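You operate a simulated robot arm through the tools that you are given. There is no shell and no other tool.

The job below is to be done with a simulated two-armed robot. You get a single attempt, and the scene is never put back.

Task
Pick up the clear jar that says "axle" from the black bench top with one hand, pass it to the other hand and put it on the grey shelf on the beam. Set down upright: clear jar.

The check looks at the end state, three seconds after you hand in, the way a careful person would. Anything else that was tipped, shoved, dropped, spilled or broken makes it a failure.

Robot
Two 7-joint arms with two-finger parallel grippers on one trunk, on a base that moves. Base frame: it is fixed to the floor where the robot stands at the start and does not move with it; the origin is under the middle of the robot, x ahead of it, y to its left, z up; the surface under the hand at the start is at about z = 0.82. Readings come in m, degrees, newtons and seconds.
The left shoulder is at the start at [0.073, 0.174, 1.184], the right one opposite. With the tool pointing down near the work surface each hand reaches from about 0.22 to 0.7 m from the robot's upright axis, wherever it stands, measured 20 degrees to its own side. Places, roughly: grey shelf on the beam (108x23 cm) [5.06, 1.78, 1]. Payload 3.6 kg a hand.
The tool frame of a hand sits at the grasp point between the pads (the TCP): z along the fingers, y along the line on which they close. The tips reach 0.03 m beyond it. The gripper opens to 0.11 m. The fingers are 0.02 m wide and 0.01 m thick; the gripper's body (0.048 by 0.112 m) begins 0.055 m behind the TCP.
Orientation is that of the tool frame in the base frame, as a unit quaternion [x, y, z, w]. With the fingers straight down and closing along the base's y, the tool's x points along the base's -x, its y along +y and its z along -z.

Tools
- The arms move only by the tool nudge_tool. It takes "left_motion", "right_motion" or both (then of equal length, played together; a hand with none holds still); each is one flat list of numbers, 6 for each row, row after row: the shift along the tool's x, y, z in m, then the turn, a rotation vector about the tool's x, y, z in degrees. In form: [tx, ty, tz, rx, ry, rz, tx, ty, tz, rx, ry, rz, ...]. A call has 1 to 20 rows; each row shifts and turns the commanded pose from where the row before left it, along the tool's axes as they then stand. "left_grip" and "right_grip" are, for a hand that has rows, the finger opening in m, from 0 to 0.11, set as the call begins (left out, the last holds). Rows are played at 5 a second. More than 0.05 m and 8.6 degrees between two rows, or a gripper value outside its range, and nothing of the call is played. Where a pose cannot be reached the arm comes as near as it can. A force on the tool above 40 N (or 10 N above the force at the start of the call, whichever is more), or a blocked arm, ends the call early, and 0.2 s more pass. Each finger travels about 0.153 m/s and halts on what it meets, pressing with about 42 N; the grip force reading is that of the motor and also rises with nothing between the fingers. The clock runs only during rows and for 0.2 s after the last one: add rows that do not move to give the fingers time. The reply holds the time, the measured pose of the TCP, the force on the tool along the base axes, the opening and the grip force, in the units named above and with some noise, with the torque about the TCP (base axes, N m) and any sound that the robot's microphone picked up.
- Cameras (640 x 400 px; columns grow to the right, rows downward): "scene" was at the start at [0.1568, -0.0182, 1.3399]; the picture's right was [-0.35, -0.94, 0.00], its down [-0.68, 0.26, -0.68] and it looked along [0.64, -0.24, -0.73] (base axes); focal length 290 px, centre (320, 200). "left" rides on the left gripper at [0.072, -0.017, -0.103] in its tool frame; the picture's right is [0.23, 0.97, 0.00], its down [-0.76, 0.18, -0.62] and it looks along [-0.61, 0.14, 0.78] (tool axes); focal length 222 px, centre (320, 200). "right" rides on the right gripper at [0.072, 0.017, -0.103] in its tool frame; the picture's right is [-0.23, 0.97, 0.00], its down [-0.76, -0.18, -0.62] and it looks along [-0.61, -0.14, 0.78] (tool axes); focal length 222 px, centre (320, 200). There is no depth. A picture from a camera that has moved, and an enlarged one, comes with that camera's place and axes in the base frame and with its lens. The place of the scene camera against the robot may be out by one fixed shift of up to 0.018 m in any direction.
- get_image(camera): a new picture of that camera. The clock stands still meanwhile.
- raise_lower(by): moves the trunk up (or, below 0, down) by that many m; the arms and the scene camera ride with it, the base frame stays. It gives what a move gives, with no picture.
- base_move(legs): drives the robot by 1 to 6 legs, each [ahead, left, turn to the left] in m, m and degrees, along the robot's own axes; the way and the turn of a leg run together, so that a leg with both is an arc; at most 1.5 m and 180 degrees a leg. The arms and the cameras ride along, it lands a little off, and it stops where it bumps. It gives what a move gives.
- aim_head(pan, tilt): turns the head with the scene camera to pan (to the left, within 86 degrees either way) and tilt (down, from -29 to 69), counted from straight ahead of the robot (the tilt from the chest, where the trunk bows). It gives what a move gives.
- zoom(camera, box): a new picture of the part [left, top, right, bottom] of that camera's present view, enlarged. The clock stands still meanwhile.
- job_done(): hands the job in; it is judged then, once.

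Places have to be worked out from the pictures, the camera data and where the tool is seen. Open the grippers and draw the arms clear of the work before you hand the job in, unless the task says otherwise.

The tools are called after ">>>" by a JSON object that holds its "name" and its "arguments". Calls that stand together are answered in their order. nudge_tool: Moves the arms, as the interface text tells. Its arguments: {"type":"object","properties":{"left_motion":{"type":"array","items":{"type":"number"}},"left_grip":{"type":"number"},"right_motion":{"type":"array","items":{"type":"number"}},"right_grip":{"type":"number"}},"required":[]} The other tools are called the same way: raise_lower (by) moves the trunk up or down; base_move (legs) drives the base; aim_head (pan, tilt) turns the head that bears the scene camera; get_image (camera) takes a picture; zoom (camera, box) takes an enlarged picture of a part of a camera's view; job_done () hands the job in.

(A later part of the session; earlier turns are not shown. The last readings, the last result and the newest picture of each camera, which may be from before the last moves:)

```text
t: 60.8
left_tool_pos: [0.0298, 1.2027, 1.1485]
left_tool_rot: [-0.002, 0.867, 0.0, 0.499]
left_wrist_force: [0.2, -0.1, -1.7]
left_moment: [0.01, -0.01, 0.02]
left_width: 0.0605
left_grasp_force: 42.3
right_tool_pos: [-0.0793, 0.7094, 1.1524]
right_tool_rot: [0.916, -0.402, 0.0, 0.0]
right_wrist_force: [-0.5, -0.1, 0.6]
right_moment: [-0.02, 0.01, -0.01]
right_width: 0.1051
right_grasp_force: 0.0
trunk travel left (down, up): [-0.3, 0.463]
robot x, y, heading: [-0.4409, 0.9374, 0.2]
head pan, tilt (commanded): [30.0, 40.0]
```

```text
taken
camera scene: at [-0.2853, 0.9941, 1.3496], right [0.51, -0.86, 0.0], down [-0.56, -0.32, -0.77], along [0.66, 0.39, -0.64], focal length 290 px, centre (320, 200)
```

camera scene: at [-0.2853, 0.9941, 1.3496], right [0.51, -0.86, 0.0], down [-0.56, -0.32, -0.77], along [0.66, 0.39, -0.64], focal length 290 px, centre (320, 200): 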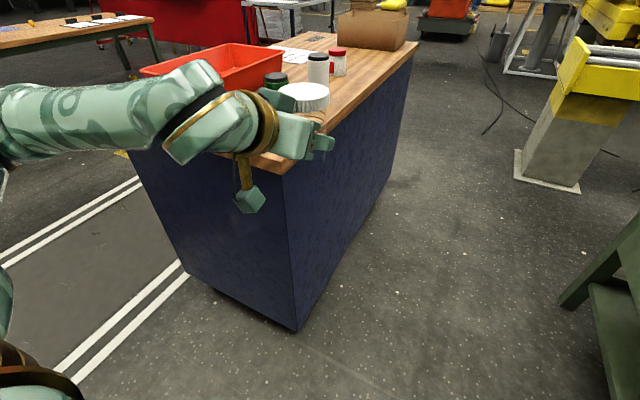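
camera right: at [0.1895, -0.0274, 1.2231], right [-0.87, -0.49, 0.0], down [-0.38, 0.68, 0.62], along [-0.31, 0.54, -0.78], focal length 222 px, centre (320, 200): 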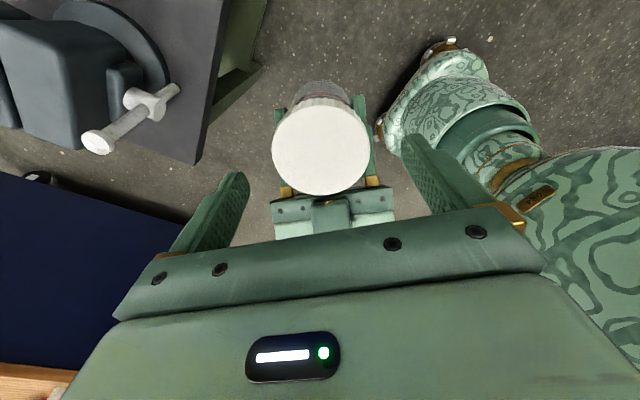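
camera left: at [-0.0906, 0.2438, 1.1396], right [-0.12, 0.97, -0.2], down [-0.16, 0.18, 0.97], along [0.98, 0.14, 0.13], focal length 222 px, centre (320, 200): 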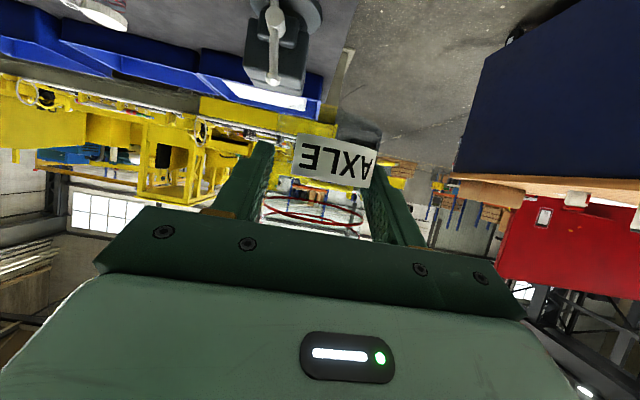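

The left elbow sticks out to about 0.65 m at z≈1.15, close to bottle-top height on the cart, so I raise the trunk 0.2 m for safe passage and then drive ahead along y≈0.88.

>>> {"name": "raise_lower", "arguments": {"by": 0.2}}

>>> {"name": "base_move", "arguments": {"legs": [[0.3, -0.06, 0]]}}

>>> {"name": "get_image", "arguments": {"camera": "scene"}}

```text
t: 62.9
left_tool_pos: [0.0325, 1.2022, 1.3477]
left_tool_rot: [-0.001, 0.867, -0.001, 0.499]
left_wrist_force: [0.3, -0.2, -2.1]
left_moment: [-0.02, 0.0, 0.01]
left_width: 0.0604
left_grasp_force: 41.9
right_tool_pos: [-0.0802, 0.7091, 1.3513]
right_tool_rot: [0.916, -0.402, -0.001, 0.0]
right_wrist_force: [0.0, -0.5, -0.2]
right_moment: [0.0, 0.06, 0.03]
right_width: 0.1051
right_grasp_force: 0.0
trunk travel left (down, up): [-0.5, 0.263]
robot x, y, heading: [-0.4406, 0.9443, 0.5]
head pan, tilt (commanded): [30.0, 40.0]
```

```text
t: 65.0
left_tool_pos: [0.3321, 1.1451, 1.3492]
left_tool_rot: [-0.002, 0.867, 0.0, 0.498]
left_wrist_force: [-0.2, 0.4, -0.8]
left_moment: [0.01, 0.02, 0.03]
left_width: 0.0601
left_grasp_force: 42.1
right_tool_pos: [0.2225, 0.6533, 1.3531]
right_tool_rot: [0.916, -0.402, 0.001, 0.001]
right_wrist_force: [0.0, -1.0, -0.1]
right_moment: [0.0, 0.0, -0.02]
right_width: 0.1051
right_grasp_force: 0.1
trunk travel left (down, up): [-0.5, 0.263]
robot x, y, heading: [-0.1363, 0.8828, 0.6]
head pan, tilt (commanded): [30.0, 40.0]
```

```text
taken
camera scene: at [-0.0385, 0.9361, 1.5518], right [0.51, -0.86, 0.0], down [-0.55, -0.33, -0.77], along [0.66, 0.39, -0.64], focal length 290 px, centre (320, 200)
```

scene: 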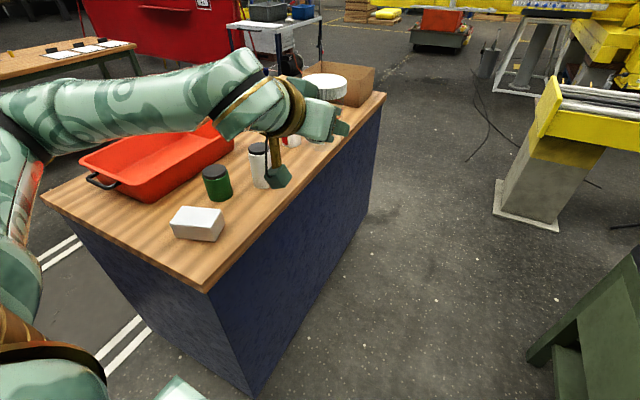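

Passing clearances look fine with the trunk raised. I drive on ahead through the corridor.

>>> {"name": "base_move", "arguments": {"legs": [[1.4, 0, 0]]}}

>>> {"name": "aim_head", "arguments": {"pan": 0, "tilt": 25}}

>>> {"name": "get_image", "arguments": {"camera": "scene"}}

>>> {"name": "aim_head", "arguments": {"pan": 25, "tilt": 20}}

>>> {"name": "get_image", "arguments": {"camera": "scene"}}

```text
t: 72.0
left_tool_pos: [1.7278, 1.1672, 1.3492]
left_tool_rot: [-0.006, 0.867, 0.003, 0.499]
left_wrist_force: [0.9, 0.7, -1.8]
left_moment: [0.01, -0.02, 0.01]
left_width: 0.0602
left_grasp_force: 42.2
right_tool_pos: [1.6233, 0.6737, 1.3529]
right_tool_rot: [0.918, -0.396, 0.0, 0.0]
right_wrist_force: [1.1, 0.5, -0.5]
right_moment: [0.01, -0.03, -0.01]
right_width: 0.1048
right_grasp_force: 0.1
trunk travel left (down, up): [-0.5, 0.263]
robot x, y, heading: [1.259, 0.9022, 1.0]
head pan, tilt (commanded): [30.0, 40.0]
```

```text
t: 72.9
left_tool_pos: [1.7276, 1.1673, 1.3482]
left_tool_rot: [-0.006, 0.867, 0.002, 0.499]
left_wrist_force: [0.4, -0.5, -2.4]
left_moment: [-0.03, 0.02, 0.03]
left_width: 0.0602
left_grasp_force: 41.8
right_tool_pos: [1.6226, 0.6735, 1.3532]
right_tool_rot: [0.918, -0.397, 0.0, -0.001]
right_wrist_force: [0.3, -0.8, -1.1]
right_moment: [0.01, -0.01, 0.04]
right_width: 0.1049
right_grasp_force: 0.1
trunk travel left (down, up): [-0.5, 0.263]
robot x, y, heading: [1.2629, 0.8977, 0.9]
head pan, tilt (commanded): [0.0, 25.0]
```

```text
taken
camera scene: at [1.3784, 0.9124, 1.5751], right [0.02, -1.0, 0.0], down [-0.42, -0.01, -0.91], along [0.91, 0.02, -0.42], focal length 290 px, centre (320, 200)
```

scene: 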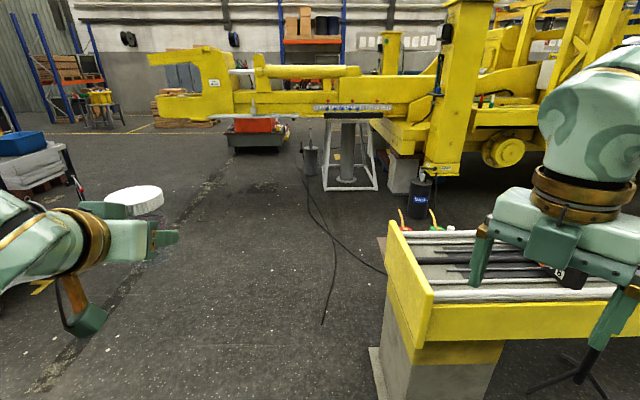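

```text
t: 73.8
left_tool_pos: [1.7284, 1.1673, 1.3488]
left_tool_rot: [-0.006, 0.867, 0.003, 0.499]
left_wrist_force: [0.2, 0.7, -1.3]
left_moment: [0.01, 0.02, -0.03]
left_width: 0.0604
left_grasp_force: 42.2
right_tool_pos: [1.6226, 0.6736, 1.3528]
right_tool_rot: [0.918, -0.397, 0.0, 0.0]
right_wrist_force: [-0.3, 0.0, -0.7]
right_moment: [-0.03, -0.05, -0.02]
right_width: 0.1051
right_grasp_force: 0.1
trunk travel left (down, up): [-0.5, 0.263]
robot x, y, heading: [1.257, 0.9007, 0.9]
head pan, tilt (commanded): [25.0, 20.0]
```

```text
taken
camera scene: at [1.3702, 0.9514, 1.5832], right [0.44, -0.9, 0.0], down [-0.31, -0.15, -0.94], along [0.84, 0.41, -0.34], focal length 290 px, centre (320, 200)
```

scene: 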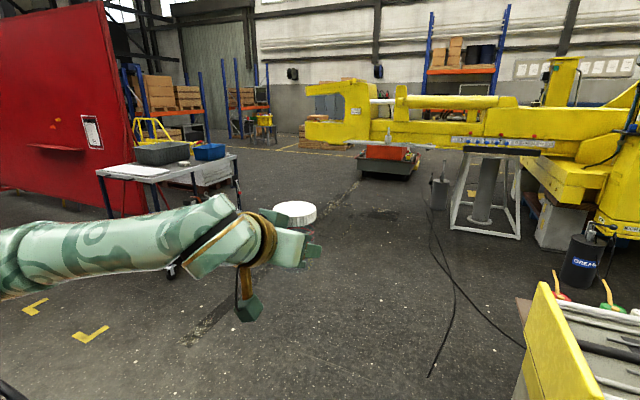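

The way ahead is open: the yellow trough ends at y≈0.55, the cable lies at y<1, and the A-frame and bucket are right of the shelf. I drive diagonally to about (3.1, 1.6) and look at the shelf.

>>> {"name": "base_move", "arguments": {"legs": [[1.0, 0.45, 0], [0.9, 0.2, 0]]}}

>>> {"name": "aim_head", "arguments": {"pan": 5, "tilt": 20}}

>>> {"name": "get_image", "arguments": {"camera": "scene"}}

>>> {"name": "zoom", "arguments": {"camera": "scene", "box": [200, 80, 440, 230]}}

```text
t: 83.9
left_tool_pos: [3.6454, 1.8261, 1.3492]
left_tool_rot: [0.001, 0.867, -0.001, 0.498]
left_wrist_force: [-0.1, 0.0, -2.1]
left_moment: [-0.01, 0.0, -0.01]
left_width: 0.06
left_grasp_force: 41.9
right_tool_pos: [3.5324, 1.3332, 1.3532]
right_tool_rot: [0.915, -0.404, 0.0, 0.0]
right_wrist_force: [0.9, -0.3, -1.0]
right_moment: [-0.02, 0.01, -0.03]
right_width: 0.1051
right_grasp_force: 0.0
trunk travel left (down, up): [-0.5, 0.263]
robot x, y, heading: [3.171, 1.5666, -0.2]
head pan, tilt (commanded): [25.0, 20.0]
```

```text
t: 84.8
left_tool_pos: [3.6438, 1.8261, 1.3492]
left_tool_rot: [0.001, 0.867, -0.002, 0.499]
left_wrist_force: [-0.3, -0.4, -2.0]
left_moment: [0.03, 0.02, -0.01]
left_width: 0.0599
left_grasp_force: 41.7
right_tool_pos: [3.5325, 1.3328, 1.3524]
right_tool_rot: [0.915, -0.404, 0.0, 0.0]
right_wrist_force: [-0.4, -0.1, -0.5]
right_moment: [-0.01, 0.0, 0.04]
right_width: 0.1049
right_grasp_force: 0.1
trunk travel left (down, up): [-0.5, 0.263]
robot x, y, heading: [3.1728, 1.5652, -0.1]
head pan, tilt (commanded): [5.0, 20.0]
```

```text
taken
camera scene: at [3.2919, 1.5846, 1.5832], right [0.09, -1.0, 0.0], down [-0.34, -0.03, -0.94], along [0.94, 0.08, -0.34], focal length 290 px, centre (320, 200)
```

scene: 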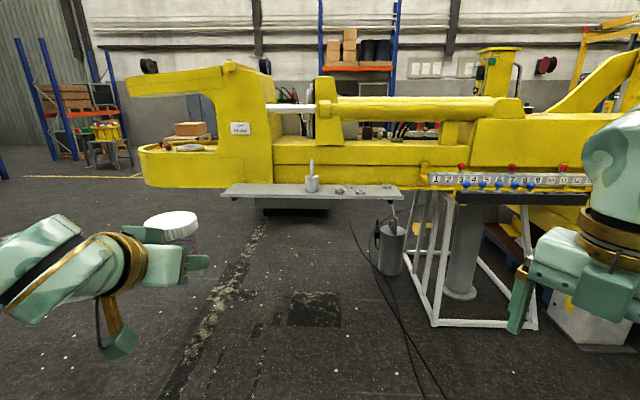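

```text
2.67 times, centred on (320, 155) of scene
camera zoom: at [3.2919, 1.5846, 1.5832], right [0.09, -1.0, 0.0], down [-0.34, -0.03, -0.94], along [0.94, 0.08, -0.34], focal length 773 px, centre (320, 320)
```

zoom: 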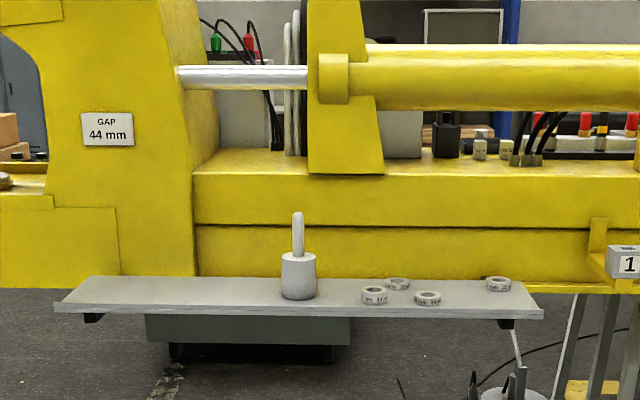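

The shelf is now clear: front edge at x≈4.95, back at ≈5.18, ends at y≈1.24 and 2.32, the weight at y≈1.79 and rings right of it. I aim for y≈2.10 on the free left half. I drive nearer to (4.2, 1.84) and survey again.

>>> {"name": "base_move", "arguments": {"legs": [[1.03, 0.27, 1.5]]}}

>>> {"name": "aim_head", "arguments": {"pan": 15, "tilt": 35}}

>>> {"name": "get_image", "arguments": {"camera": "scene"}}

>>> {"name": "get_image", "arguments": {"camera": "right"}}

>>> {"name": "get_image", "arguments": {"camera": "left"}}

```text
t: 90.2
left_tool_pos: [4.6543, 2.1251, 1.3501]
left_tool_rot: [-0.013, 0.867, 0.007, 0.498]
left_wrist_force: [-0.7, 0.1, -2.6]
left_moment: [-0.01, 0.03, 0.0]
left_width: 0.0598
left_grasp_force: 42.1
right_tool_pos: [4.5582, 1.6289, 1.3521]
right_tool_rot: [0.921, -0.389, 0.0, 0.0]
right_wrist_force: [-0.1, 0.4, 0.3]
right_moment: [-0.02, -0.02, -0.02]
right_width: 0.1052
right_grasp_force: 0.0
trunk travel left (down, up): [-0.5, 0.263]
robot x, y, heading: [4.1914, 1.85, 1.8]
head pan, tilt (commanded): [5.0, 20.0]
```

```text
t: 91.0
left_tool_pos: [4.6538, 2.1251, 1.3488]
left_tool_rot: [-0.012, 0.867, 0.006, 0.499]
left_wrist_force: [-0.1, 0.1, -1.6]
left_moment: [0.02, 0.02, 0.02]
left_width: 0.06
left_grasp_force: 41.1
right_tool_pos: [4.5578, 1.6292, 1.3527]
right_tool_rot: [0.921, -0.39, 0.0, 0.0]
right_wrist_force: [0.3, 0.8, 0.4]
right_moment: [0.0, 0.05, -0.01]
right_width: 0.1053
right_grasp_force: 0.1
trunk travel left (down, up): [-0.5, 0.263]
robot x, y, heading: [4.1886, 1.8504, 2.0]
head pan, tilt (commanded): [15.0, 35.0]
```

```text
taken
camera scene: at [4.3015, 1.8872, 1.5594], right [0.29, -0.96, 0.0], down [-0.55, -0.17, -0.82], along [0.78, 0.24, -0.57], focal length 290 px, centre (320, 200)
```

scene: 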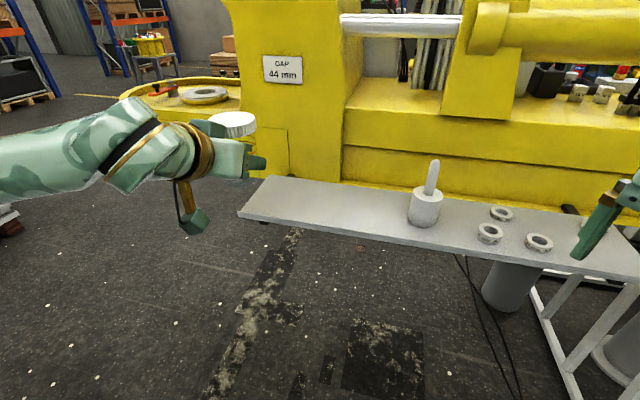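

```text
taken
camera right: at [4.5959, 1.5651, 1.4564], right [-0.86, -0.52, 0.0], down [-0.4, 0.67, 0.62], along [-0.32, 0.53, -0.78], focal length 222 px, centre (320, 200)
```

right: 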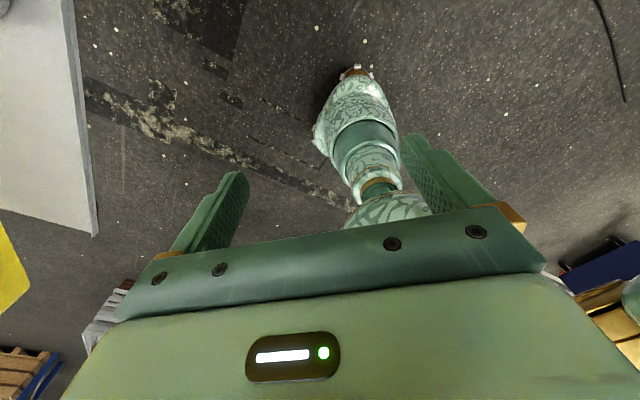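

```text
taken
camera left: at [4.5287, 2.1051, 1.3397], right [-0.14, 0.97, -0.2], down [-0.16, 0.18, 0.97], along [0.98, 0.17, 0.13], focal length 222 px, centre (320, 200)
```

left: 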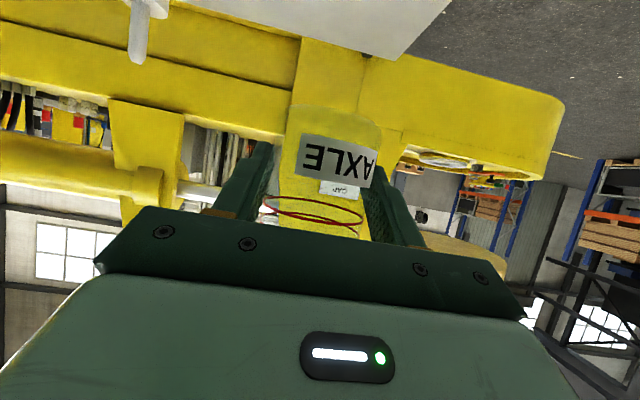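

The shelf's front edge is at x≈4.93 and its left end at y≈2.34. I first retract the unused right hand so it stays well short of the shelf, then drive 0.28 m closer with the jar still high.

>>> {"name": "nudge_tool", "arguments": {"right_motion": [-0.0112, 0.0355, -0.01, 0, 0, 0, -0.0112, 0.0355, -0.01, 0, 0, 0, -0.0112, 0.0355, -0.01, 0, 0, 0, 0, 0, 0, 0, 0, 0], "right_grip": 0.05}}

>>> {"name": "base_move", "arguments": {"legs": [[0.28, -0.03, -1.5]]}}

>>> {"name": "aim_head", "arguments": {"pan": 15, "tilt": 45}}

>>> {"name": "get_image", "arguments": {"camera": "scene"}}

>>> {"name": "get_image", "arguments": {"camera": "left"}}

```text
t: 92.0
left_tool_pos: [4.6541, 2.1265, 1.3486]
left_tool_rot: [-0.013, 0.867, 0.006, 0.498]
left_wrist_force: [-0.2, -0.9, -2.2]
left_moment: [-0.02, 0.01, 0.04]
left_width: 0.0597
left_grasp_force: 42.1
right_tool_pos: [4.4587, 1.5788, 1.3833]
right_tool_rot: [0.921, -0.389, 0.0, 0.0]
right_wrist_force: [-0.1, 1.0, 0.2]
right_moment: [0.02, -0.01, 0.0]
right_width: 0.05
right_grasp_force: 0.1
trunk travel left (down, up): [-0.5, 0.263]
robot x, y, heading: [4.1893, 1.8509, 1.8]
head pan, tilt (commanded): [15.0, 35.0]
```

```text
t: 94.0
left_tool_pos: [4.9429, 2.0891, 1.349]
left_tool_rot: [-0.001, 0.867, -0.001, 0.499]
left_wrist_force: [0.2, -0.2, -2.2]
left_moment: [0.02, 0.0, -0.01]
left_width: 0.0596
left_grasp_force: 42.2
right_tool_pos: [4.7325, 1.5473, 1.3826]
right_tool_rot: [0.916, -0.401, 0.0, 0.0]
right_wrist_force: [-0.1, -0.2, 0.1]
right_moment: [0.01, 0.04, 0.01]
right_width: 0.0498
right_grasp_force: 0.1
trunk travel left (down, up): [-0.5, 0.263]
robot x, y, heading: [4.4733, 1.8289, 0.4]
head pan, tilt (commanded): [15.0, 35.0]
```

```text
t: 94.7
left_tool_pos: [4.9425, 2.0898, 1.3485]
left_tool_rot: [-0.001, 0.867, -0.001, 0.498]
left_wrist_force: [-0.1, -0.2, -1.5]
left_moment: [-0.02, 0.03, 0.01]
left_width: 0.0597
left_grasp_force: 41.6
right_tool_pos: [4.7337, 1.5473, 1.3825]
right_tool_rot: [0.916, -0.401, 0.0, 0.0]
right_wrist_force: [-0.1, -0.1, 1.2]
right_moment: [0.01, -0.02, 0.0]
right_width: 0.05
right_grasp_force: 0.1
trunk travel left (down, up): [-0.5, 0.263]
robot x, y, heading: [4.4772, 1.8256, 0.4]
head pan, tilt (commanded): [15.0, 45.0]
```

```text
taken
camera scene: at [4.5774, 1.8587, 1.5445], right [0.27, -0.96, 0.0], down [-0.68, -0.19, -0.71], along [0.68, 0.19, -0.71], focal length 290 px, centre (320, 200)
```

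scene: 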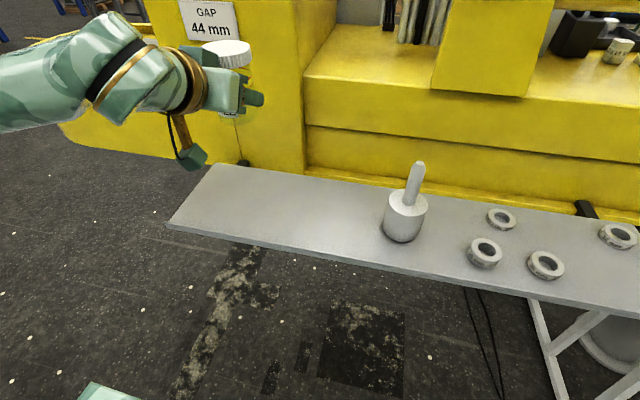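

```text
taken
camera left: at [4.8167, 2.0724, 1.3396], right [-0.12, 0.97, -0.2], down [-0.16, 0.18, 0.97], along [0.98, 0.14, 0.13], focal length 222 px, centre (320, 200)
```

left: 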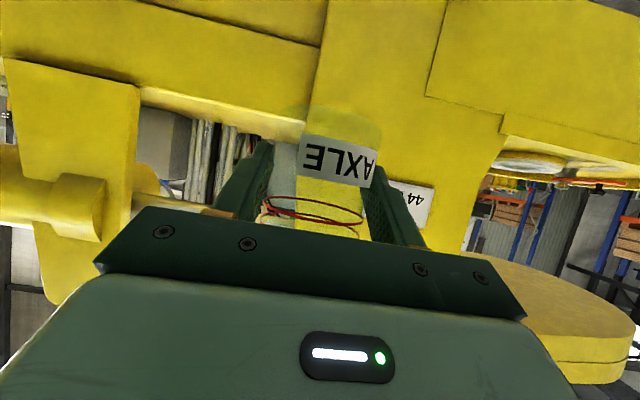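

I need the shelf height more precisely (its apparent depth hints at slightly above 1.00). I zoom on the shelf's left part to read the corners better.

>>> {"name": "zoom", "arguments": {"camera": "scene", "box": [140, 140, 300, 260]}}

>>> {"name": "zoom", "arguments": {"camera": "scene", "box": [300, 140, 460, 300]}}

```text
3.33 times, centred on (220, 200) of scene
camera zoom: at [4.5774, 1.8587, 1.5445], right [0.27, -0.96, 0.0], down [-0.68, -0.19, -0.71], along [0.68, 0.19, -0.71], focal length 966 px, centre (653, 200)
```

zoom: 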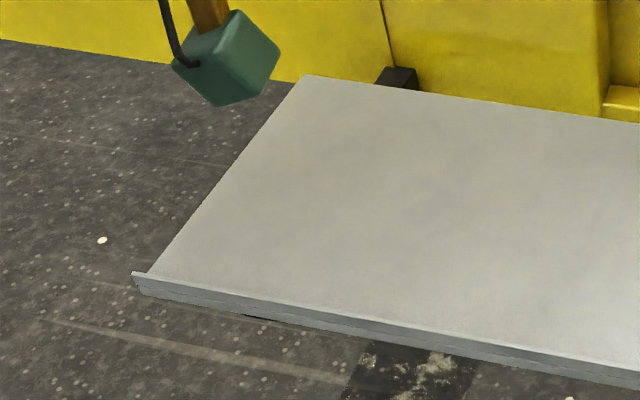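

```text
2.50 times, centred on (380, 220) of scene
camera zoom: at [4.5774, 1.8587, 1.5445], right [0.27, -0.96, 0.0], down [-0.68, -0.19, -0.71], along [0.68, 0.19, -0.71], focal length 725 px, centre (170, 150)
```

zoom: 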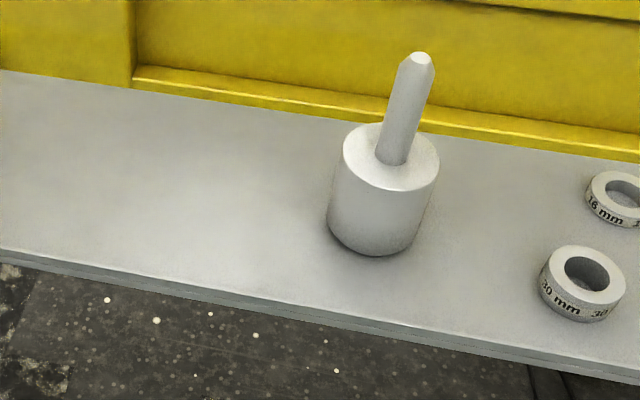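

The plate has a small raised lip along its front edge. I check the scene camera's bias against the held jar's known position.

>>> {"name": "zoom", "arguments": {"camera": "scene", "box": [160, 10, 320, 130]}}

```text
3.33 times, centred on (240, 70) of scene
camera zoom: at [4.5774, 1.8587, 1.5445], right [0.27, -0.96, 0.0], down [-0.68, -0.19, -0.71], along [0.68, 0.19, -0.71], focal length 966 px, centre (587, 633)
```

zoom: 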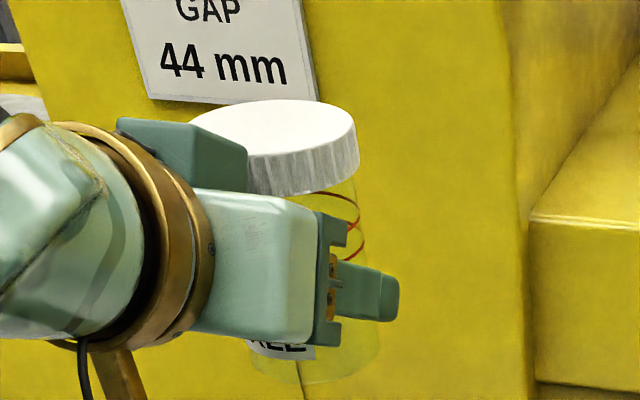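

The bias check puts the shelf top at roughly 1.00–1.03 and its front edge at x≈4.92. I move the left hand 6.5 cm forward with the arm (jar axis to x≈5.017), still high above the shelf.

>>> {"name": "nudge_tool", "arguments": {"left_motion": [-0.0108, 0, 0.0188, 0, 0, 0, -0.0108, 0, 0.0188, 0, 0, 0, -0.0108, 0, 0.0188, 0, 0, 0, 0, 0, 0, 0, 0, 0]}}

>>> {"name": "get_image", "arguments": {"camera": "scene"}}

```text
t: 95.7
left_tool_pos: [5.0064, 2.0897, 1.3481]
left_tool_rot: [-0.001, 0.867, 0.0, 0.498]
left_wrist_force: [0.2, -1.0, -1.5]
left_moment: [-0.02, 0.05, 0.01]
left_width: 0.0599
left_grasp_force: 42.2
right_tool_pos: [4.7317, 1.5478, 1.3823]
right_tool_rot: [0.916, -0.401, 0.0, 0.001]
right_wrist_force: [-0.8, -0.3, 1.0]
right_moment: [-0.01, -0.01, -0.01]
right_width: 0.0502
right_grasp_force: 0.1
trunk travel left (down, up): [-0.5, 0.263]
robot x, y, heading: [4.4687, 1.8253, 0.4]
head pan, tilt (commanded): [15.0, 45.0]
```

```text
taken
camera scene: at [4.5768, 1.8588, 1.5445], right [0.27, -0.96, 0.0], down [-0.68, -0.19, -0.71], along [0.68, 0.19, -0.71], focal length 290 px, centre (320, 200)
```

scene: 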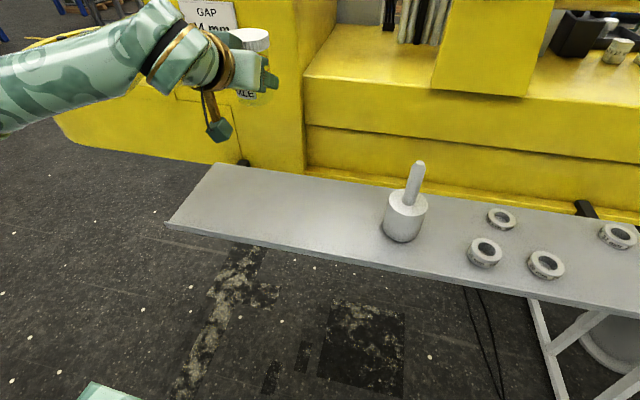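

Reached without limit. Now I lower the trunk by 0.2 m, leaving the jar's bottom about 8–10 cm above the shelf.

>>> {"name": "raise_lower", "arguments": {"by": -0.2}}

>>> {"name": "get_image", "arguments": {"camera": "scene"}}

>>> {"name": "get_image", "arguments": {"camera": "left"}}

```text
t: 97.8
left_tool_pos: [5.0067, 2.0884, 1.1493]
left_tool_rot: [-0.002, 0.866, -0.001, 0.499]
left_wrist_force: [-0.1, 0.1, -2.0]
left_moment: [0.0, -0.01, -0.02]
left_width: 0.0597
left_grasp_force: 41.6
right_tool_pos: [4.7328, 1.5479, 1.1832]
right_tool_rot: [0.916, -0.401, 0.001, 0.0]
right_wrist_force: [0.4, -0.8, 0.8]
right_moment: [-0.01, -0.02, 0.0]
right_width: 0.0499
right_grasp_force: 0.0
trunk travel left (down, up): [-0.3, 0.463]
robot x, y, heading: [4.4709, 1.8246, 0.5]
head pan, tilt (commanded): [15.0, 45.0]
```

```text
taken
camera scene: at [4.6322, 1.8591, 1.3425], right [0.27, -0.96, 0.0], down [-0.68, -0.19, -0.71], along [0.68, 0.19, -0.71], focal length 290 px, centre (320, 200)
```

scene: 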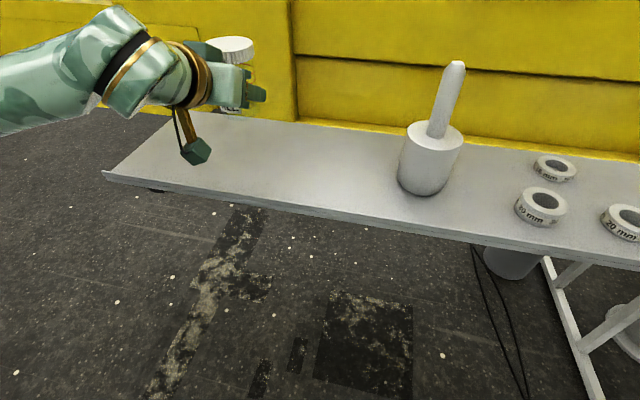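

```text
taken
camera left: at [4.8811, 2.0725, 1.1398], right [-0.12, 0.97, -0.2], down [-0.16, 0.18, 0.97], along [0.98, 0.14, 0.13], focal length 222 px, centre (320, 200)
```

left: 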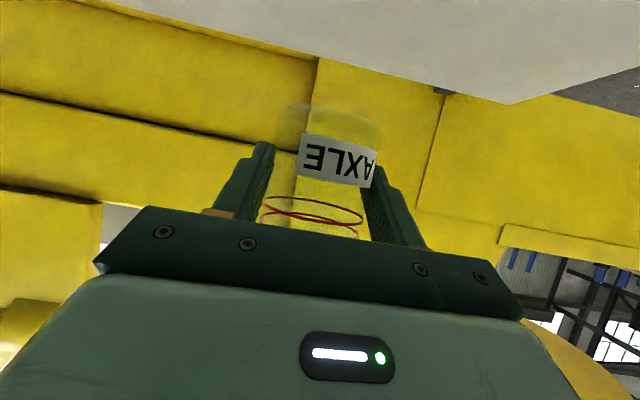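

The left camera and scene agree on the shelf top at z≈1.00–1.01, with the back edge at ≈5.17 near the jar. I lower the trunk another 6.5 cm, leaving about 3–4 cm under the jar.

>>> {"name": "raise_lower", "arguments": {"by": -0.065}}

>>> {"name": "get_image", "arguments": {"camera": "scene"}}

>>> {"name": "get_image", "arguments": {"camera": "left"}}

>>> {"name": "zoom", "arguments": {"camera": "scene", "box": [90, 20, 290, 220]}}

```text
t: 98.9
left_tool_pos: [5.0065, 2.0897, 1.0842]
left_tool_rot: [-0.001, 0.866, 0.0, 0.499]
left_wrist_force: [0.5, -0.5, -1.2]
left_moment: [0.01, 0.0, -0.04]
left_width: 0.0597
left_grasp_force: 41.9
right_tool_pos: [4.7321, 1.5472, 1.118]
right_tool_rot: [0.916, -0.401, 0.0, 0.0]
right_wrist_force: [0.3, 0.3, -0.2]
right_moment: [0.0, -0.02, -0.02]
right_width: 0.0502
right_grasp_force: 0.0
trunk travel left (down, up): [-0.235, 0.528]
robot x, y, heading: [4.4708, 1.8302, 0.5]
head pan, tilt (commanded): [15.0, 45.0]
```

```text
taken
camera scene: at [4.6617, 1.8594, 1.2758], right [0.27, -0.96, 0.0], down [-0.68, -0.19, -0.71], along [0.68, 0.19, -0.71], focal length 290 px, centre (320, 200)
```

scene: 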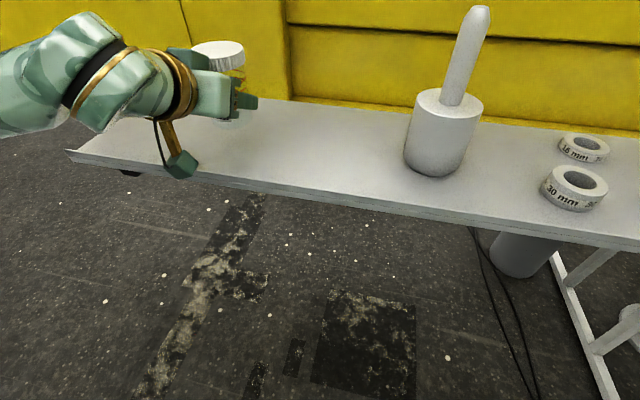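

```text
taken
camera left: at [4.8808, 2.0726, 1.075], right [-0.12, 0.97, -0.2], down [-0.16, 0.18, 0.97], along [0.98, 0.14, 0.13], focal length 222 px, centre (320, 200)
```

left: 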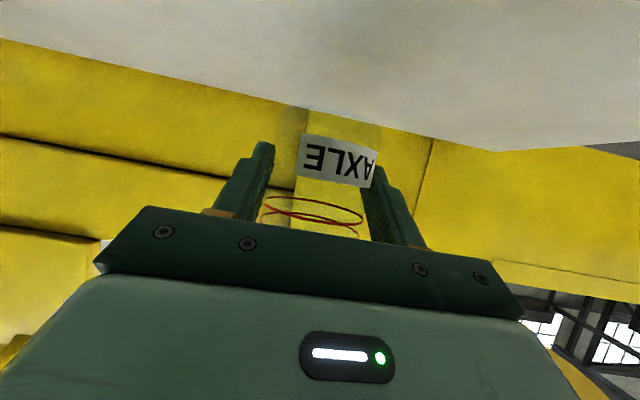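

```text
2.00 times, centred on (190, 120) of scene
camera zoom: at [4.6617, 1.8594, 1.2758], right [0.27, -0.96, 0.0], down [-0.68, -0.19, -0.71], along [0.68, 0.19, -0.71], focal length 580 px, centre (580, 360)
```

zoom: 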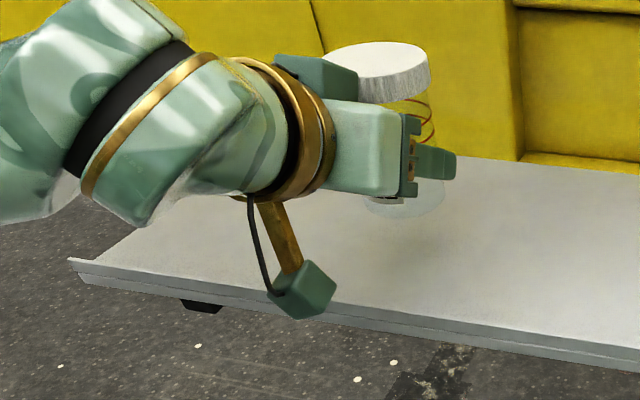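

Camera cube stays just in front of the lip (cube front ≈4.90, lip ≈4.915). I lower 2.4 cm with the arm in small steps and watch the force.

>>> {"name": "nudge_tool", "arguments": {"left_motion": [0.0052, 0, 0.003, 0, 0, 0, 0.0052, 0, 0.003, 0, 0, 0, 0.0052, 0, 0.003, 0, 0, 0, 0.0052, 0, 0.003, 0, 0, 0, 0, 0, 0, 0, 0, 0]}}

>>> {"name": "zoom", "arguments": {"camera": "scene", "box": [130, 30, 290, 180]}}

>>> {"name": "get_image", "arguments": {"camera": "left"}}

```text
t: 100.1
left_tool_pos: [5.0069, 2.0908, 1.0611]
left_tool_rot: [-0.002, 0.867, 0.001, 0.499]
left_wrist_force: [-0.3, -0.4, -2.3]
left_moment: [-0.02, -0.01, 0.01]
left_width: 0.0597
left_grasp_force: 41.3
right_tool_pos: [4.7328, 1.5477, 1.1183]
right_tool_rot: [0.916, -0.401, 0.0, 0.0]
right_wrist_force: [1.0, 0.2, 0.8]
right_moment: [0.01, 0.02, -0.01]
right_width: 0.0498
right_grasp_force: 0.1
trunk travel left (down, up): [-0.235, 0.528]
robot x, y, heading: [4.4704, 1.8273, 0.6]
head pan, tilt (commanded): [15.0, 45.0]
```

```text
2.67 times, centred on (210, 105) of scene
camera zoom: at [4.6625, 1.8594, 1.2755], right [0.27, -0.96, 0.0], down [-0.68, -0.19, -0.71], along [0.68, 0.19, -0.71], focal length 773 px, centre (613, 453)
```

zoom: 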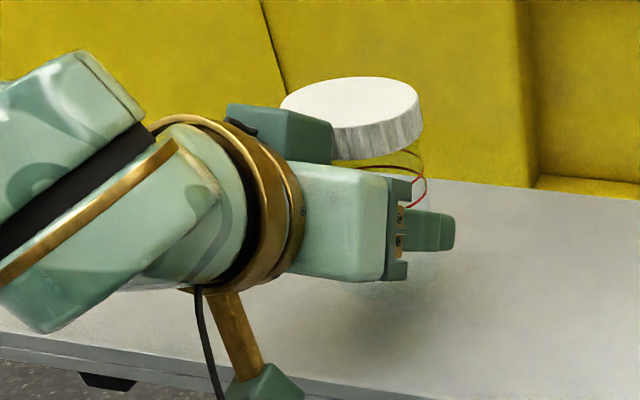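

```text
taken
camera left: at [4.8821, 2.0726, 1.0509], right [-0.12, 0.97, -0.2], down [-0.16, 0.18, 0.97], along [0.98, 0.14, 0.13], focal length 222 px, centre (320, 200)
```

left: 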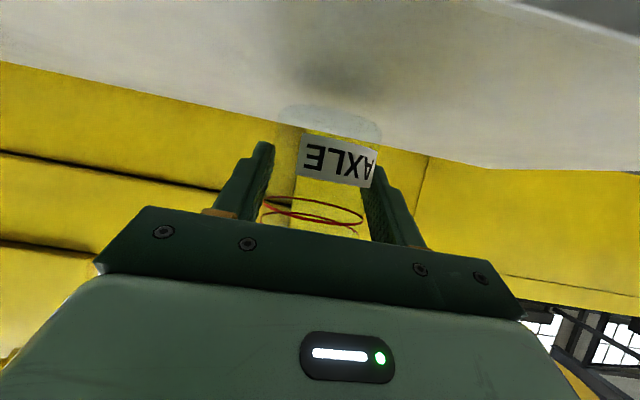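

Jar bottom is at z≈1.02 by estimate, with its shadow just beneath. I continue down in 3 mm steps.

>>> {"name": "nudge_tool", "arguments": {"left_motion": [0.0026, 0, 0.0015, 0, 0, 0, 0.0026, 0, 0.0015, 0, 0, 0, 0.0026, 0, 0.0015, 0, 0, 0, 0, 0, 0, 0, 0, 0]}}

>>> {"name": "zoom", "arguments": {"camera": "left", "box": [220, 30, 460, 180]}}

```text
t: 101.1
left_tool_pos: [5.0074, 2.0903, 1.0493]
left_tool_rot: [-0.001, 0.867, 0.0, 0.499]
left_wrist_force: [0.0, -0.1, -1.4]
left_moment: [-0.01, 0.03, -0.01]
left_width: 0.0595
left_grasp_force: 42.0
right_tool_pos: [4.7333, 1.5475, 1.119]
right_tool_rot: [0.916, -0.401, 0.0, 0.0]
right_wrist_force: [0.3, 1.1, 0.0]
right_moment: [-0.01, 0.0, 0.01]
right_width: 0.0503
right_grasp_force: 0.1
trunk travel left (down, up): [-0.235, 0.528]
robot x, y, heading: [4.4719, 1.8303, 0.4]
head pan, tilt (commanded): [15.0, 45.0]
```

```text
2.67 times, centred on (340, 105) of left
camera zoom: at [4.8806, 2.0727, 1.0415], right [-0.12, 0.97, -0.2], down [-0.16, 0.18, 0.97], along [0.98, 0.14, 0.13], focal length 592 px, centre (267, 453)
```

zoom: 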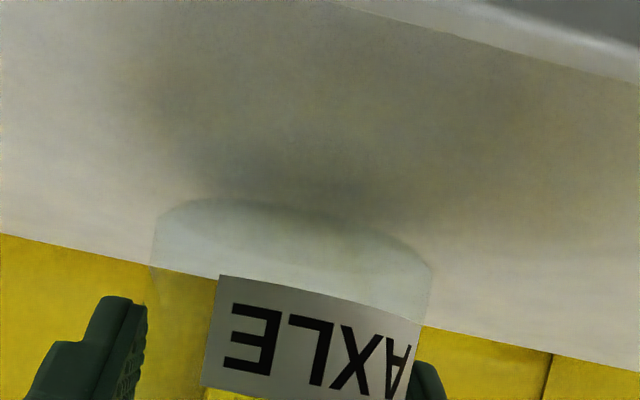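

The contact shadow nearly meets the jar's base. I go on in 2 mm steps, checking the force each time.

>>> {"name": "nudge_tool", "arguments": {"left_motion": [0.0017, 0, 0.001, 0, 0, 0, 0.0017, 0, 0.001, 0, 0, 0, 0, 0, 0, 0, 0, 0]}}

>>> {"name": "zoom", "arguments": {"camera": "left", "box": [220, 30, 460, 180]}}

```text
t: 101.9
left_tool_pos: [5.0066, 2.0893, 1.0461]
left_tool_rot: [-0.002, 0.867, 0.001, 0.498]
left_wrist_force: [-0.1, 0.2, -1.7]
left_moment: [0.0, 0.0, 0.0]
left_width: 0.0597
left_grasp_force: 42.3
right_tool_pos: [4.7332, 1.5481, 1.1185]
right_tool_rot: [0.916, -0.401, 0.0, 0.0]
right_wrist_force: [-0.6, -0.1, 0.5]
right_moment: [-0.01, -0.02, -0.02]
right_width: 0.0499
right_grasp_force: 0.0
trunk travel left (down, up): [-0.235, 0.528]
robot x, y, heading: [4.4701, 1.8272, 0.9]
head pan, tilt (commanded): [15.0, 45.0]
```

```text
2.67 times, centred on (340, 105) of left
camera zoom: at [4.881, 2.0724, 1.0377], right [-0.12, 0.97, -0.2], down [-0.16, 0.18, 0.97], along [0.98, 0.14, 0.13], focal length 592 px, centre (267, 453)
```

zoom: 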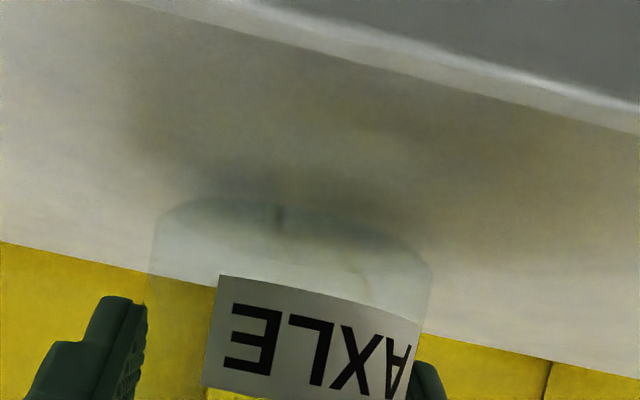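

Still no contact force (z force -1.7 N, as in free air). I lower another 4 mm.

>>> {"name": "nudge_tool", "arguments": {"left_motion": [0.0017, 0, 0.001, 0, 0, 0, 0.0017, 0, 0.001, 0, 0, 0, 0, 0, 0, 0, 0, 0]}}

>>> {"name": "zoom", "arguments": {"camera": "left", "box": [220, 30, 460, 180]}}

>>> {"name": "zoom", "arguments": {"camera": "scene", "box": [130, 30, 290, 180]}}

```text
t: 102.7
left_tool_pos: [5.0078, 2.0901, 1.0442]
left_tool_rot: [-0.002, 0.867, 0.0, 0.498]
left_wrist_force: [-0.5, -0.5, -0.7]
left_moment: [0.0, 0.01, -0.02]
left_width: 0.0596
left_grasp_force: 41.5
right_tool_pos: [4.7331, 1.5475, 1.1201]
right_tool_rot: [0.916, -0.4, 0.0, 0.0]
right_wrist_force: [0.6, 0.2, 0.1]
right_moment: [0.0, -0.03, 0.04]
right_width: 0.0501
right_grasp_force: 0.0
trunk travel left (down, up): [-0.235, 0.528]
robot x, y, heading: [4.471, 1.8241, 0.4]
head pan, tilt (commanded): [15.0, 45.0]
```

```text
2.67 times, centred on (340, 105) of left
camera zoom: at [4.8816, 2.0725, 1.0341], right [-0.12, 0.97, -0.2], down [-0.16, 0.18, 0.97], along [0.98, 0.14, 0.13], focal length 592 px, centre (267, 453)
```

zoom: 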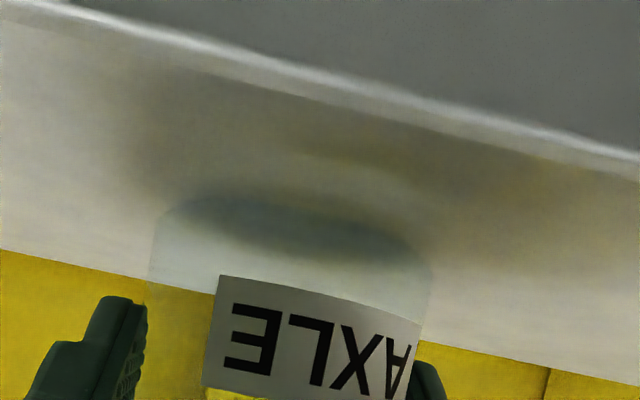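

```text
2.67 times, centred on (210, 105) of scene
camera zoom: at [4.6626, 1.8596, 1.2755], right [0.27, -0.96, 0.0], down [-0.68, -0.19, -0.71], along [0.68, 0.19, -0.71], focal length 773 px, centre (613, 453)
```

zoom: 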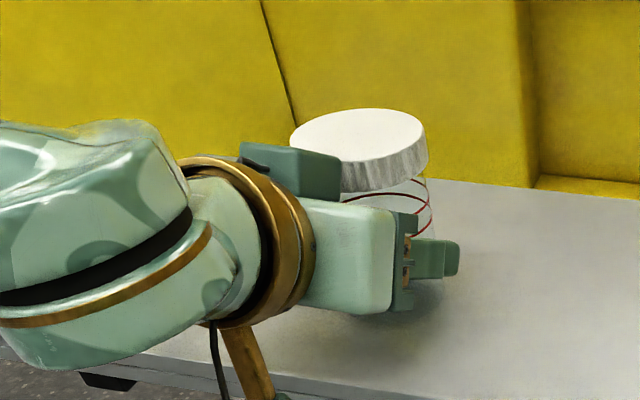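

Very near contact now (force eased to -0.7 N). I lower by 2 mm more.

>>> {"name": "nudge_tool", "arguments": {"left_motion": [0.0017, 0, 0.001, 0, 0, 0, 0, 0, 0, 0, 0, 0, 0, 0, 0, 0, 0, 0]}}

>>> {"name": "zoom", "arguments": {"camera": "left", "box": [220, 30, 460, 180]}}

```text
t: 103.5
left_tool_pos: [5.007, 2.0904, 1.0418]
left_tool_rot: [-0.001, 0.867, 0.0, 0.498]
left_wrist_force: [-0.1, 0.6, -2.0]
left_moment: [0.0, 0.04, 0.02]
left_width: 0.0597
left_grasp_force: 41.8
right_tool_pos: [4.7327, 1.5468, 1.1177]
right_tool_rot: [0.916, -0.401, 0.0, -0.001]
right_wrist_force: [-0.6, 0.7, 0.0]
right_moment: [0.0, 0.02, -0.01]
right_width: 0.05
right_grasp_force: 0.0
trunk travel left (down, up): [-0.235, 0.528]
robot x, y, heading: [4.478, 1.8285, 0.5]
head pan, tilt (commanded): [15.0, 45.0]
```

```text
2.67 times, centred on (340, 105) of left
camera zoom: at [4.8812, 2.0726, 1.0331], right [-0.12, 0.97, -0.2], down [-0.15, 0.18, 0.97], along [0.98, 0.14, 0.13], focal length 592 px, centre (267, 453)
```

zoom: 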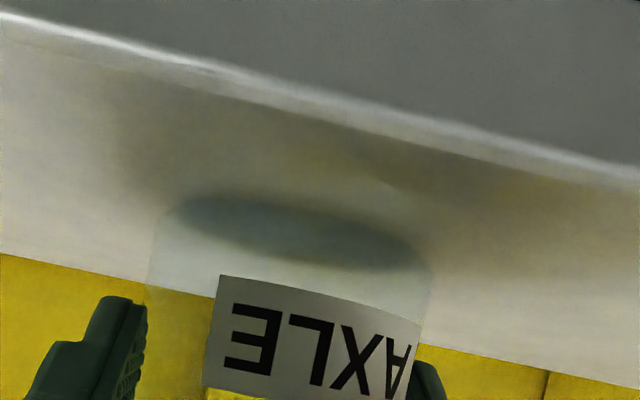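

No contact yet (-2.0 N). I lower 2 mm more.

>>> {"name": "nudge_tool", "arguments": {"left_motion": [0.0017, 0, 0.001, 0, 0, 0, 0, 0, 0, 0, 0, 0, 0, 0, 0, 0, 0, 0]}}

>>> {"name": "zoom", "arguments": {"camera": "left", "box": [220, 30, 460, 180]}}

```text
t: 104.3
left_tool_pos: [5.0071, 2.0898, 1.0404]
left_tool_rot: [-0.001, 0.868, 0.0, 0.496]
left_wrist_force: [-0.7, -0.2, -1.4]
left_moment: [0.02, 0.02, -0.05]
left_width: 0.0596
left_grasp_force: 41.7
right_tool_pos: [4.7318, 1.5476, 1.1183]
right_tool_rot: [0.916, -0.401, 0.0, 0.0]
right_wrist_force: [-0.2, -0.3, -0.6]
right_moment: [0.04, 0.0, 0.02]
right_width: 0.0501
right_grasp_force: 0.1
trunk travel left (down, up): [-0.235, 0.528]
robot x, y, heading: [4.4752, 1.8254, 0.8]
head pan, tilt (commanded): [15.0, 45.0]
```

```text
2.67 times, centred on (340, 105) of left
camera zoom: at [4.8816, 2.0727, 1.0323], right [-0.12, 0.97, -0.2], down [-0.15, 0.18, 0.97], along [0.98, 0.14, 0.13], focal length 592 px, centre (267, 453)
```

zoom: 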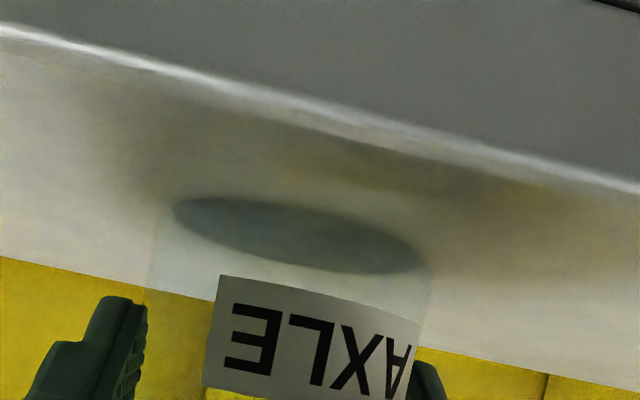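

The hand pitched by ~0.4° and the camera dropped less than commanded, which suggests something behind may be touching. I inspect the camera cube and lip before going on.

>>> {"name": "zoom", "arguments": {"camera": "scene", "box": [130, 100, 290, 220]}}

>>> {"name": "get_image", "arguments": {"camera": "scene"}}

>>> {"name": "get_image", "arguments": {"camera": "left"}}

```text
3.33 times, centred on (210, 160) of scene
camera zoom: at [4.6625, 1.8593, 1.2755], right [0.27, -0.96, 0.0], down [-0.68, -0.19, -0.71], along [0.68, 0.19, -0.71], focal length 966 px, centre (687, 333)
```

zoom: 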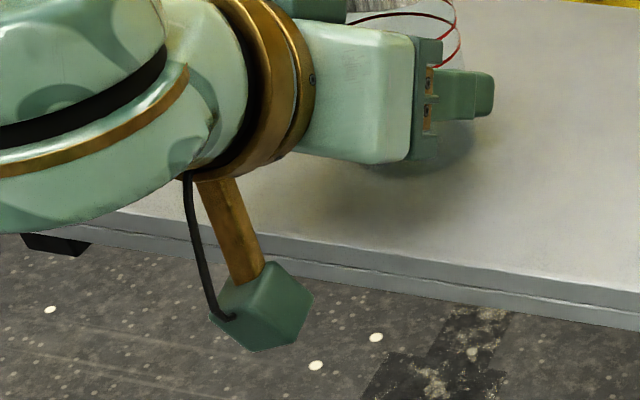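

```text
taken
camera scene: at [4.6625, 1.8593, 1.2755], right [0.27, -0.96, 0.0], down [-0.68, -0.19, -0.71], along [0.68, 0.19, -0.71], focal length 290 px, centre (320, 200)
```

scene: 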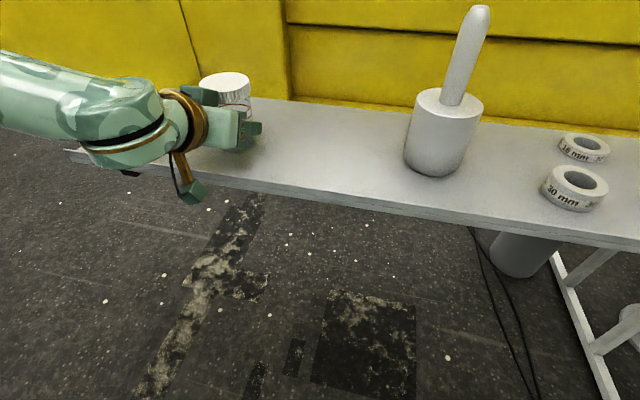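

```text
taken
camera left: at [4.8816, 2.0727, 1.0323], right [-0.12, 0.97, -0.2], down [-0.15, 0.18, 0.97], along [0.98, 0.14, 0.13], focal length 222 px, centre (320, 200)
```

left: 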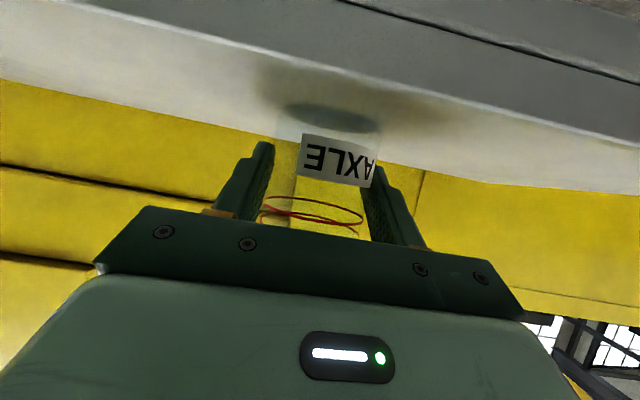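

The cube is clear in front of the lip, so nothing is touching; the arm posture is just near a limit. I use the trunk for the last millimetres instead, 2 mm at a time.

>>> {"name": "raise_lower", "arguments": {"by": -0.002}}

>>> {"name": "zoom", "arguments": {"camera": "left", "box": [220, 30, 460, 180]}}

```text
t: 104.8
left_tool_pos: [5.0075, 2.0885, 1.0402]
left_tool_rot: [-0.002, 0.867, 0.0, 0.498]
left_wrist_force: [0.9, 3.0, 13.5]
left_moment: [0.25, -0.57, 0.08]
left_width: 0.0594
left_grasp_force: 41.6
right_tool_pos: [4.7314, 1.5473, 1.1181]
right_tool_rot: [0.916, -0.401, 0.0, 0.0]
right_wrist_force: [0.0, -0.2, 0.2]
right_moment: [-0.03, 0.01, -0.02]
right_width: 0.0502
right_grasp_force: 0.1
trunk travel left (down, up): [-0.233, 0.53]
robot x, y, heading: [4.4716, 1.8268, 0.6]
head pan, tilt (commanded): [15.0, 45.0]
```

```text
2.67 times, centred on (340, 105) of left
camera zoom: at [4.8816, 2.0727, 1.0315], right [-0.12, 0.97, -0.2], down [-0.16, 0.18, 0.97], along [0.98, 0.14, 0.13], focal length 592 px, centre (267, 453)
```

zoom: 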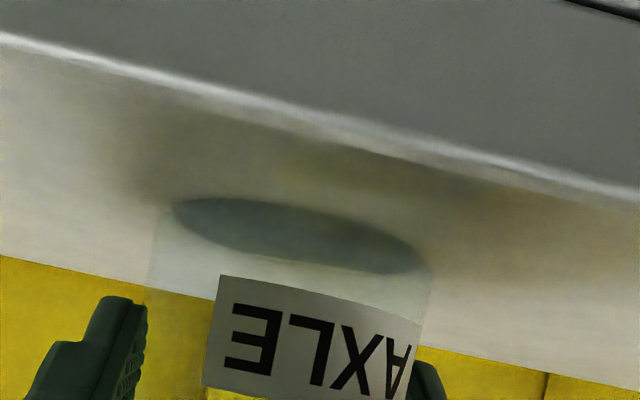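

Contact: +13.5 N upward at TCP z=1.040, so the jar stands on the shelf at z≈1.00. I ease up 1 mm to relieve the pressing force.

>>> {"name": "raise_lower", "arguments": {"by": 0.001}}

```text
t: 105.3
left_tool_pos: [5.0058, 2.0881, 1.0399]
left_tool_rot: [-0.001, 0.868, 0.0, 0.497]
left_wrist_force: [2.2, -2.1, 13.7]
left_moment: [0.01, -0.66, -0.05]
left_width: 0.0596
left_grasp_force: 42.0
right_tool_pos: [4.7309, 1.5472, 1.1177]
right_tool_rot: [0.916, -0.401, 0.0, 0.0]
right_wrist_force: [0.6, 0.2, -0.3]
right_moment: [0.01, 0.01, -0.01]
right_width: 0.0503
right_grasp_force: 0.0
trunk travel left (down, up): [-0.234, 0.529]
robot x, y, heading: [4.4699, 1.8241, 0.4]
head pan, tilt (commanded): [15.0, 45.0]
```

Still 13.7 N; I raise slightly more.

>>> {"name": "raise_lower", "arguments": {"by": 0.0015}}

>>> {"name": "zoom", "arguments": {"camera": "scene", "box": [150, 50, 310, 170]}}

```text
t: 105.8
left_tool_pos: [5.0064, 2.0886, 1.0398]
left_tool_rot: [0.0, 0.869, -0.001, 0.495]
left_wrist_force: [1.1, -3.3, 9.0]
left_moment: [-0.11, -0.37, -0.14]
left_width: 0.0596
left_grasp_force: 40.7
right_tool_pos: [4.7319, 1.5471, 1.1193]
right_tool_rot: [0.916, -0.401, -0.001, -0.001]
right_wrist_force: [-0.8, 0.3, -0.2]
right_moment: [-0.02, 0.0, 0.03]
right_width: 0.0504
right_grasp_force: 0.0
trunk travel left (down, up): [-0.236, 0.528]
robot x, y, heading: [4.4713, 1.8272, 0.1]
head pan, tilt (commanded): [15.0, 45.0]
```

```text
3.33 times, centred on (230, 110) of scene
camera zoom: at [4.6616, 1.8584, 1.2762], right [0.27, -0.96, 0.0], down [-0.68, -0.19, -0.71], along [0.68, 0.19, -0.71], focal length 966 px, centre (620, 500)
```

zoom: 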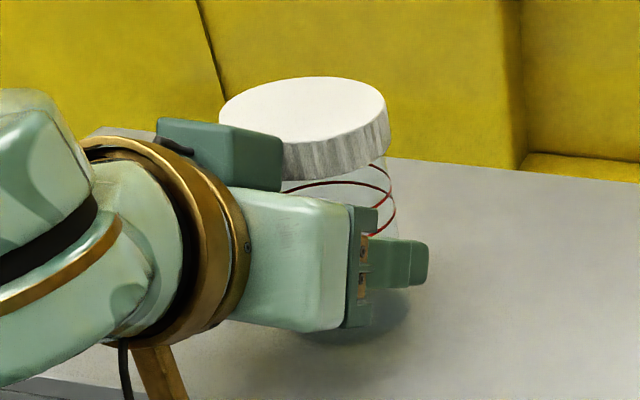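

Force is down to 9 N. One more small raise, then I'll release.

>>> {"name": "raise_lower", "arguments": {"by": 0.0015}}

```text
t: 106.3
left_tool_pos: [5.0069, 2.0906, 1.0409]
left_tool_rot: [-0.002, 0.869, -0.001, 0.494]
left_wrist_force: [0.1, 0.8, -0.4]
left_moment: [-0.01, -0.02, 0.01]
left_width: 0.0594
left_grasp_force: 41.9
right_tool_pos: [4.7329, 1.5472, 1.1204]
right_tool_rot: [0.916, -0.401, 0.0, 0.0]
right_wrist_force: [-0.6, 0.6, -0.2]
right_moment: [0.0, 0.0, 0.0]
right_width: 0.0504
right_grasp_force: 0.0
trunk travel left (down, up): [-0.237, 0.526]
robot x, y, heading: [4.4738, 1.8256, 0.5]
head pan, tilt (commanded): [15.0, 45.0]
```

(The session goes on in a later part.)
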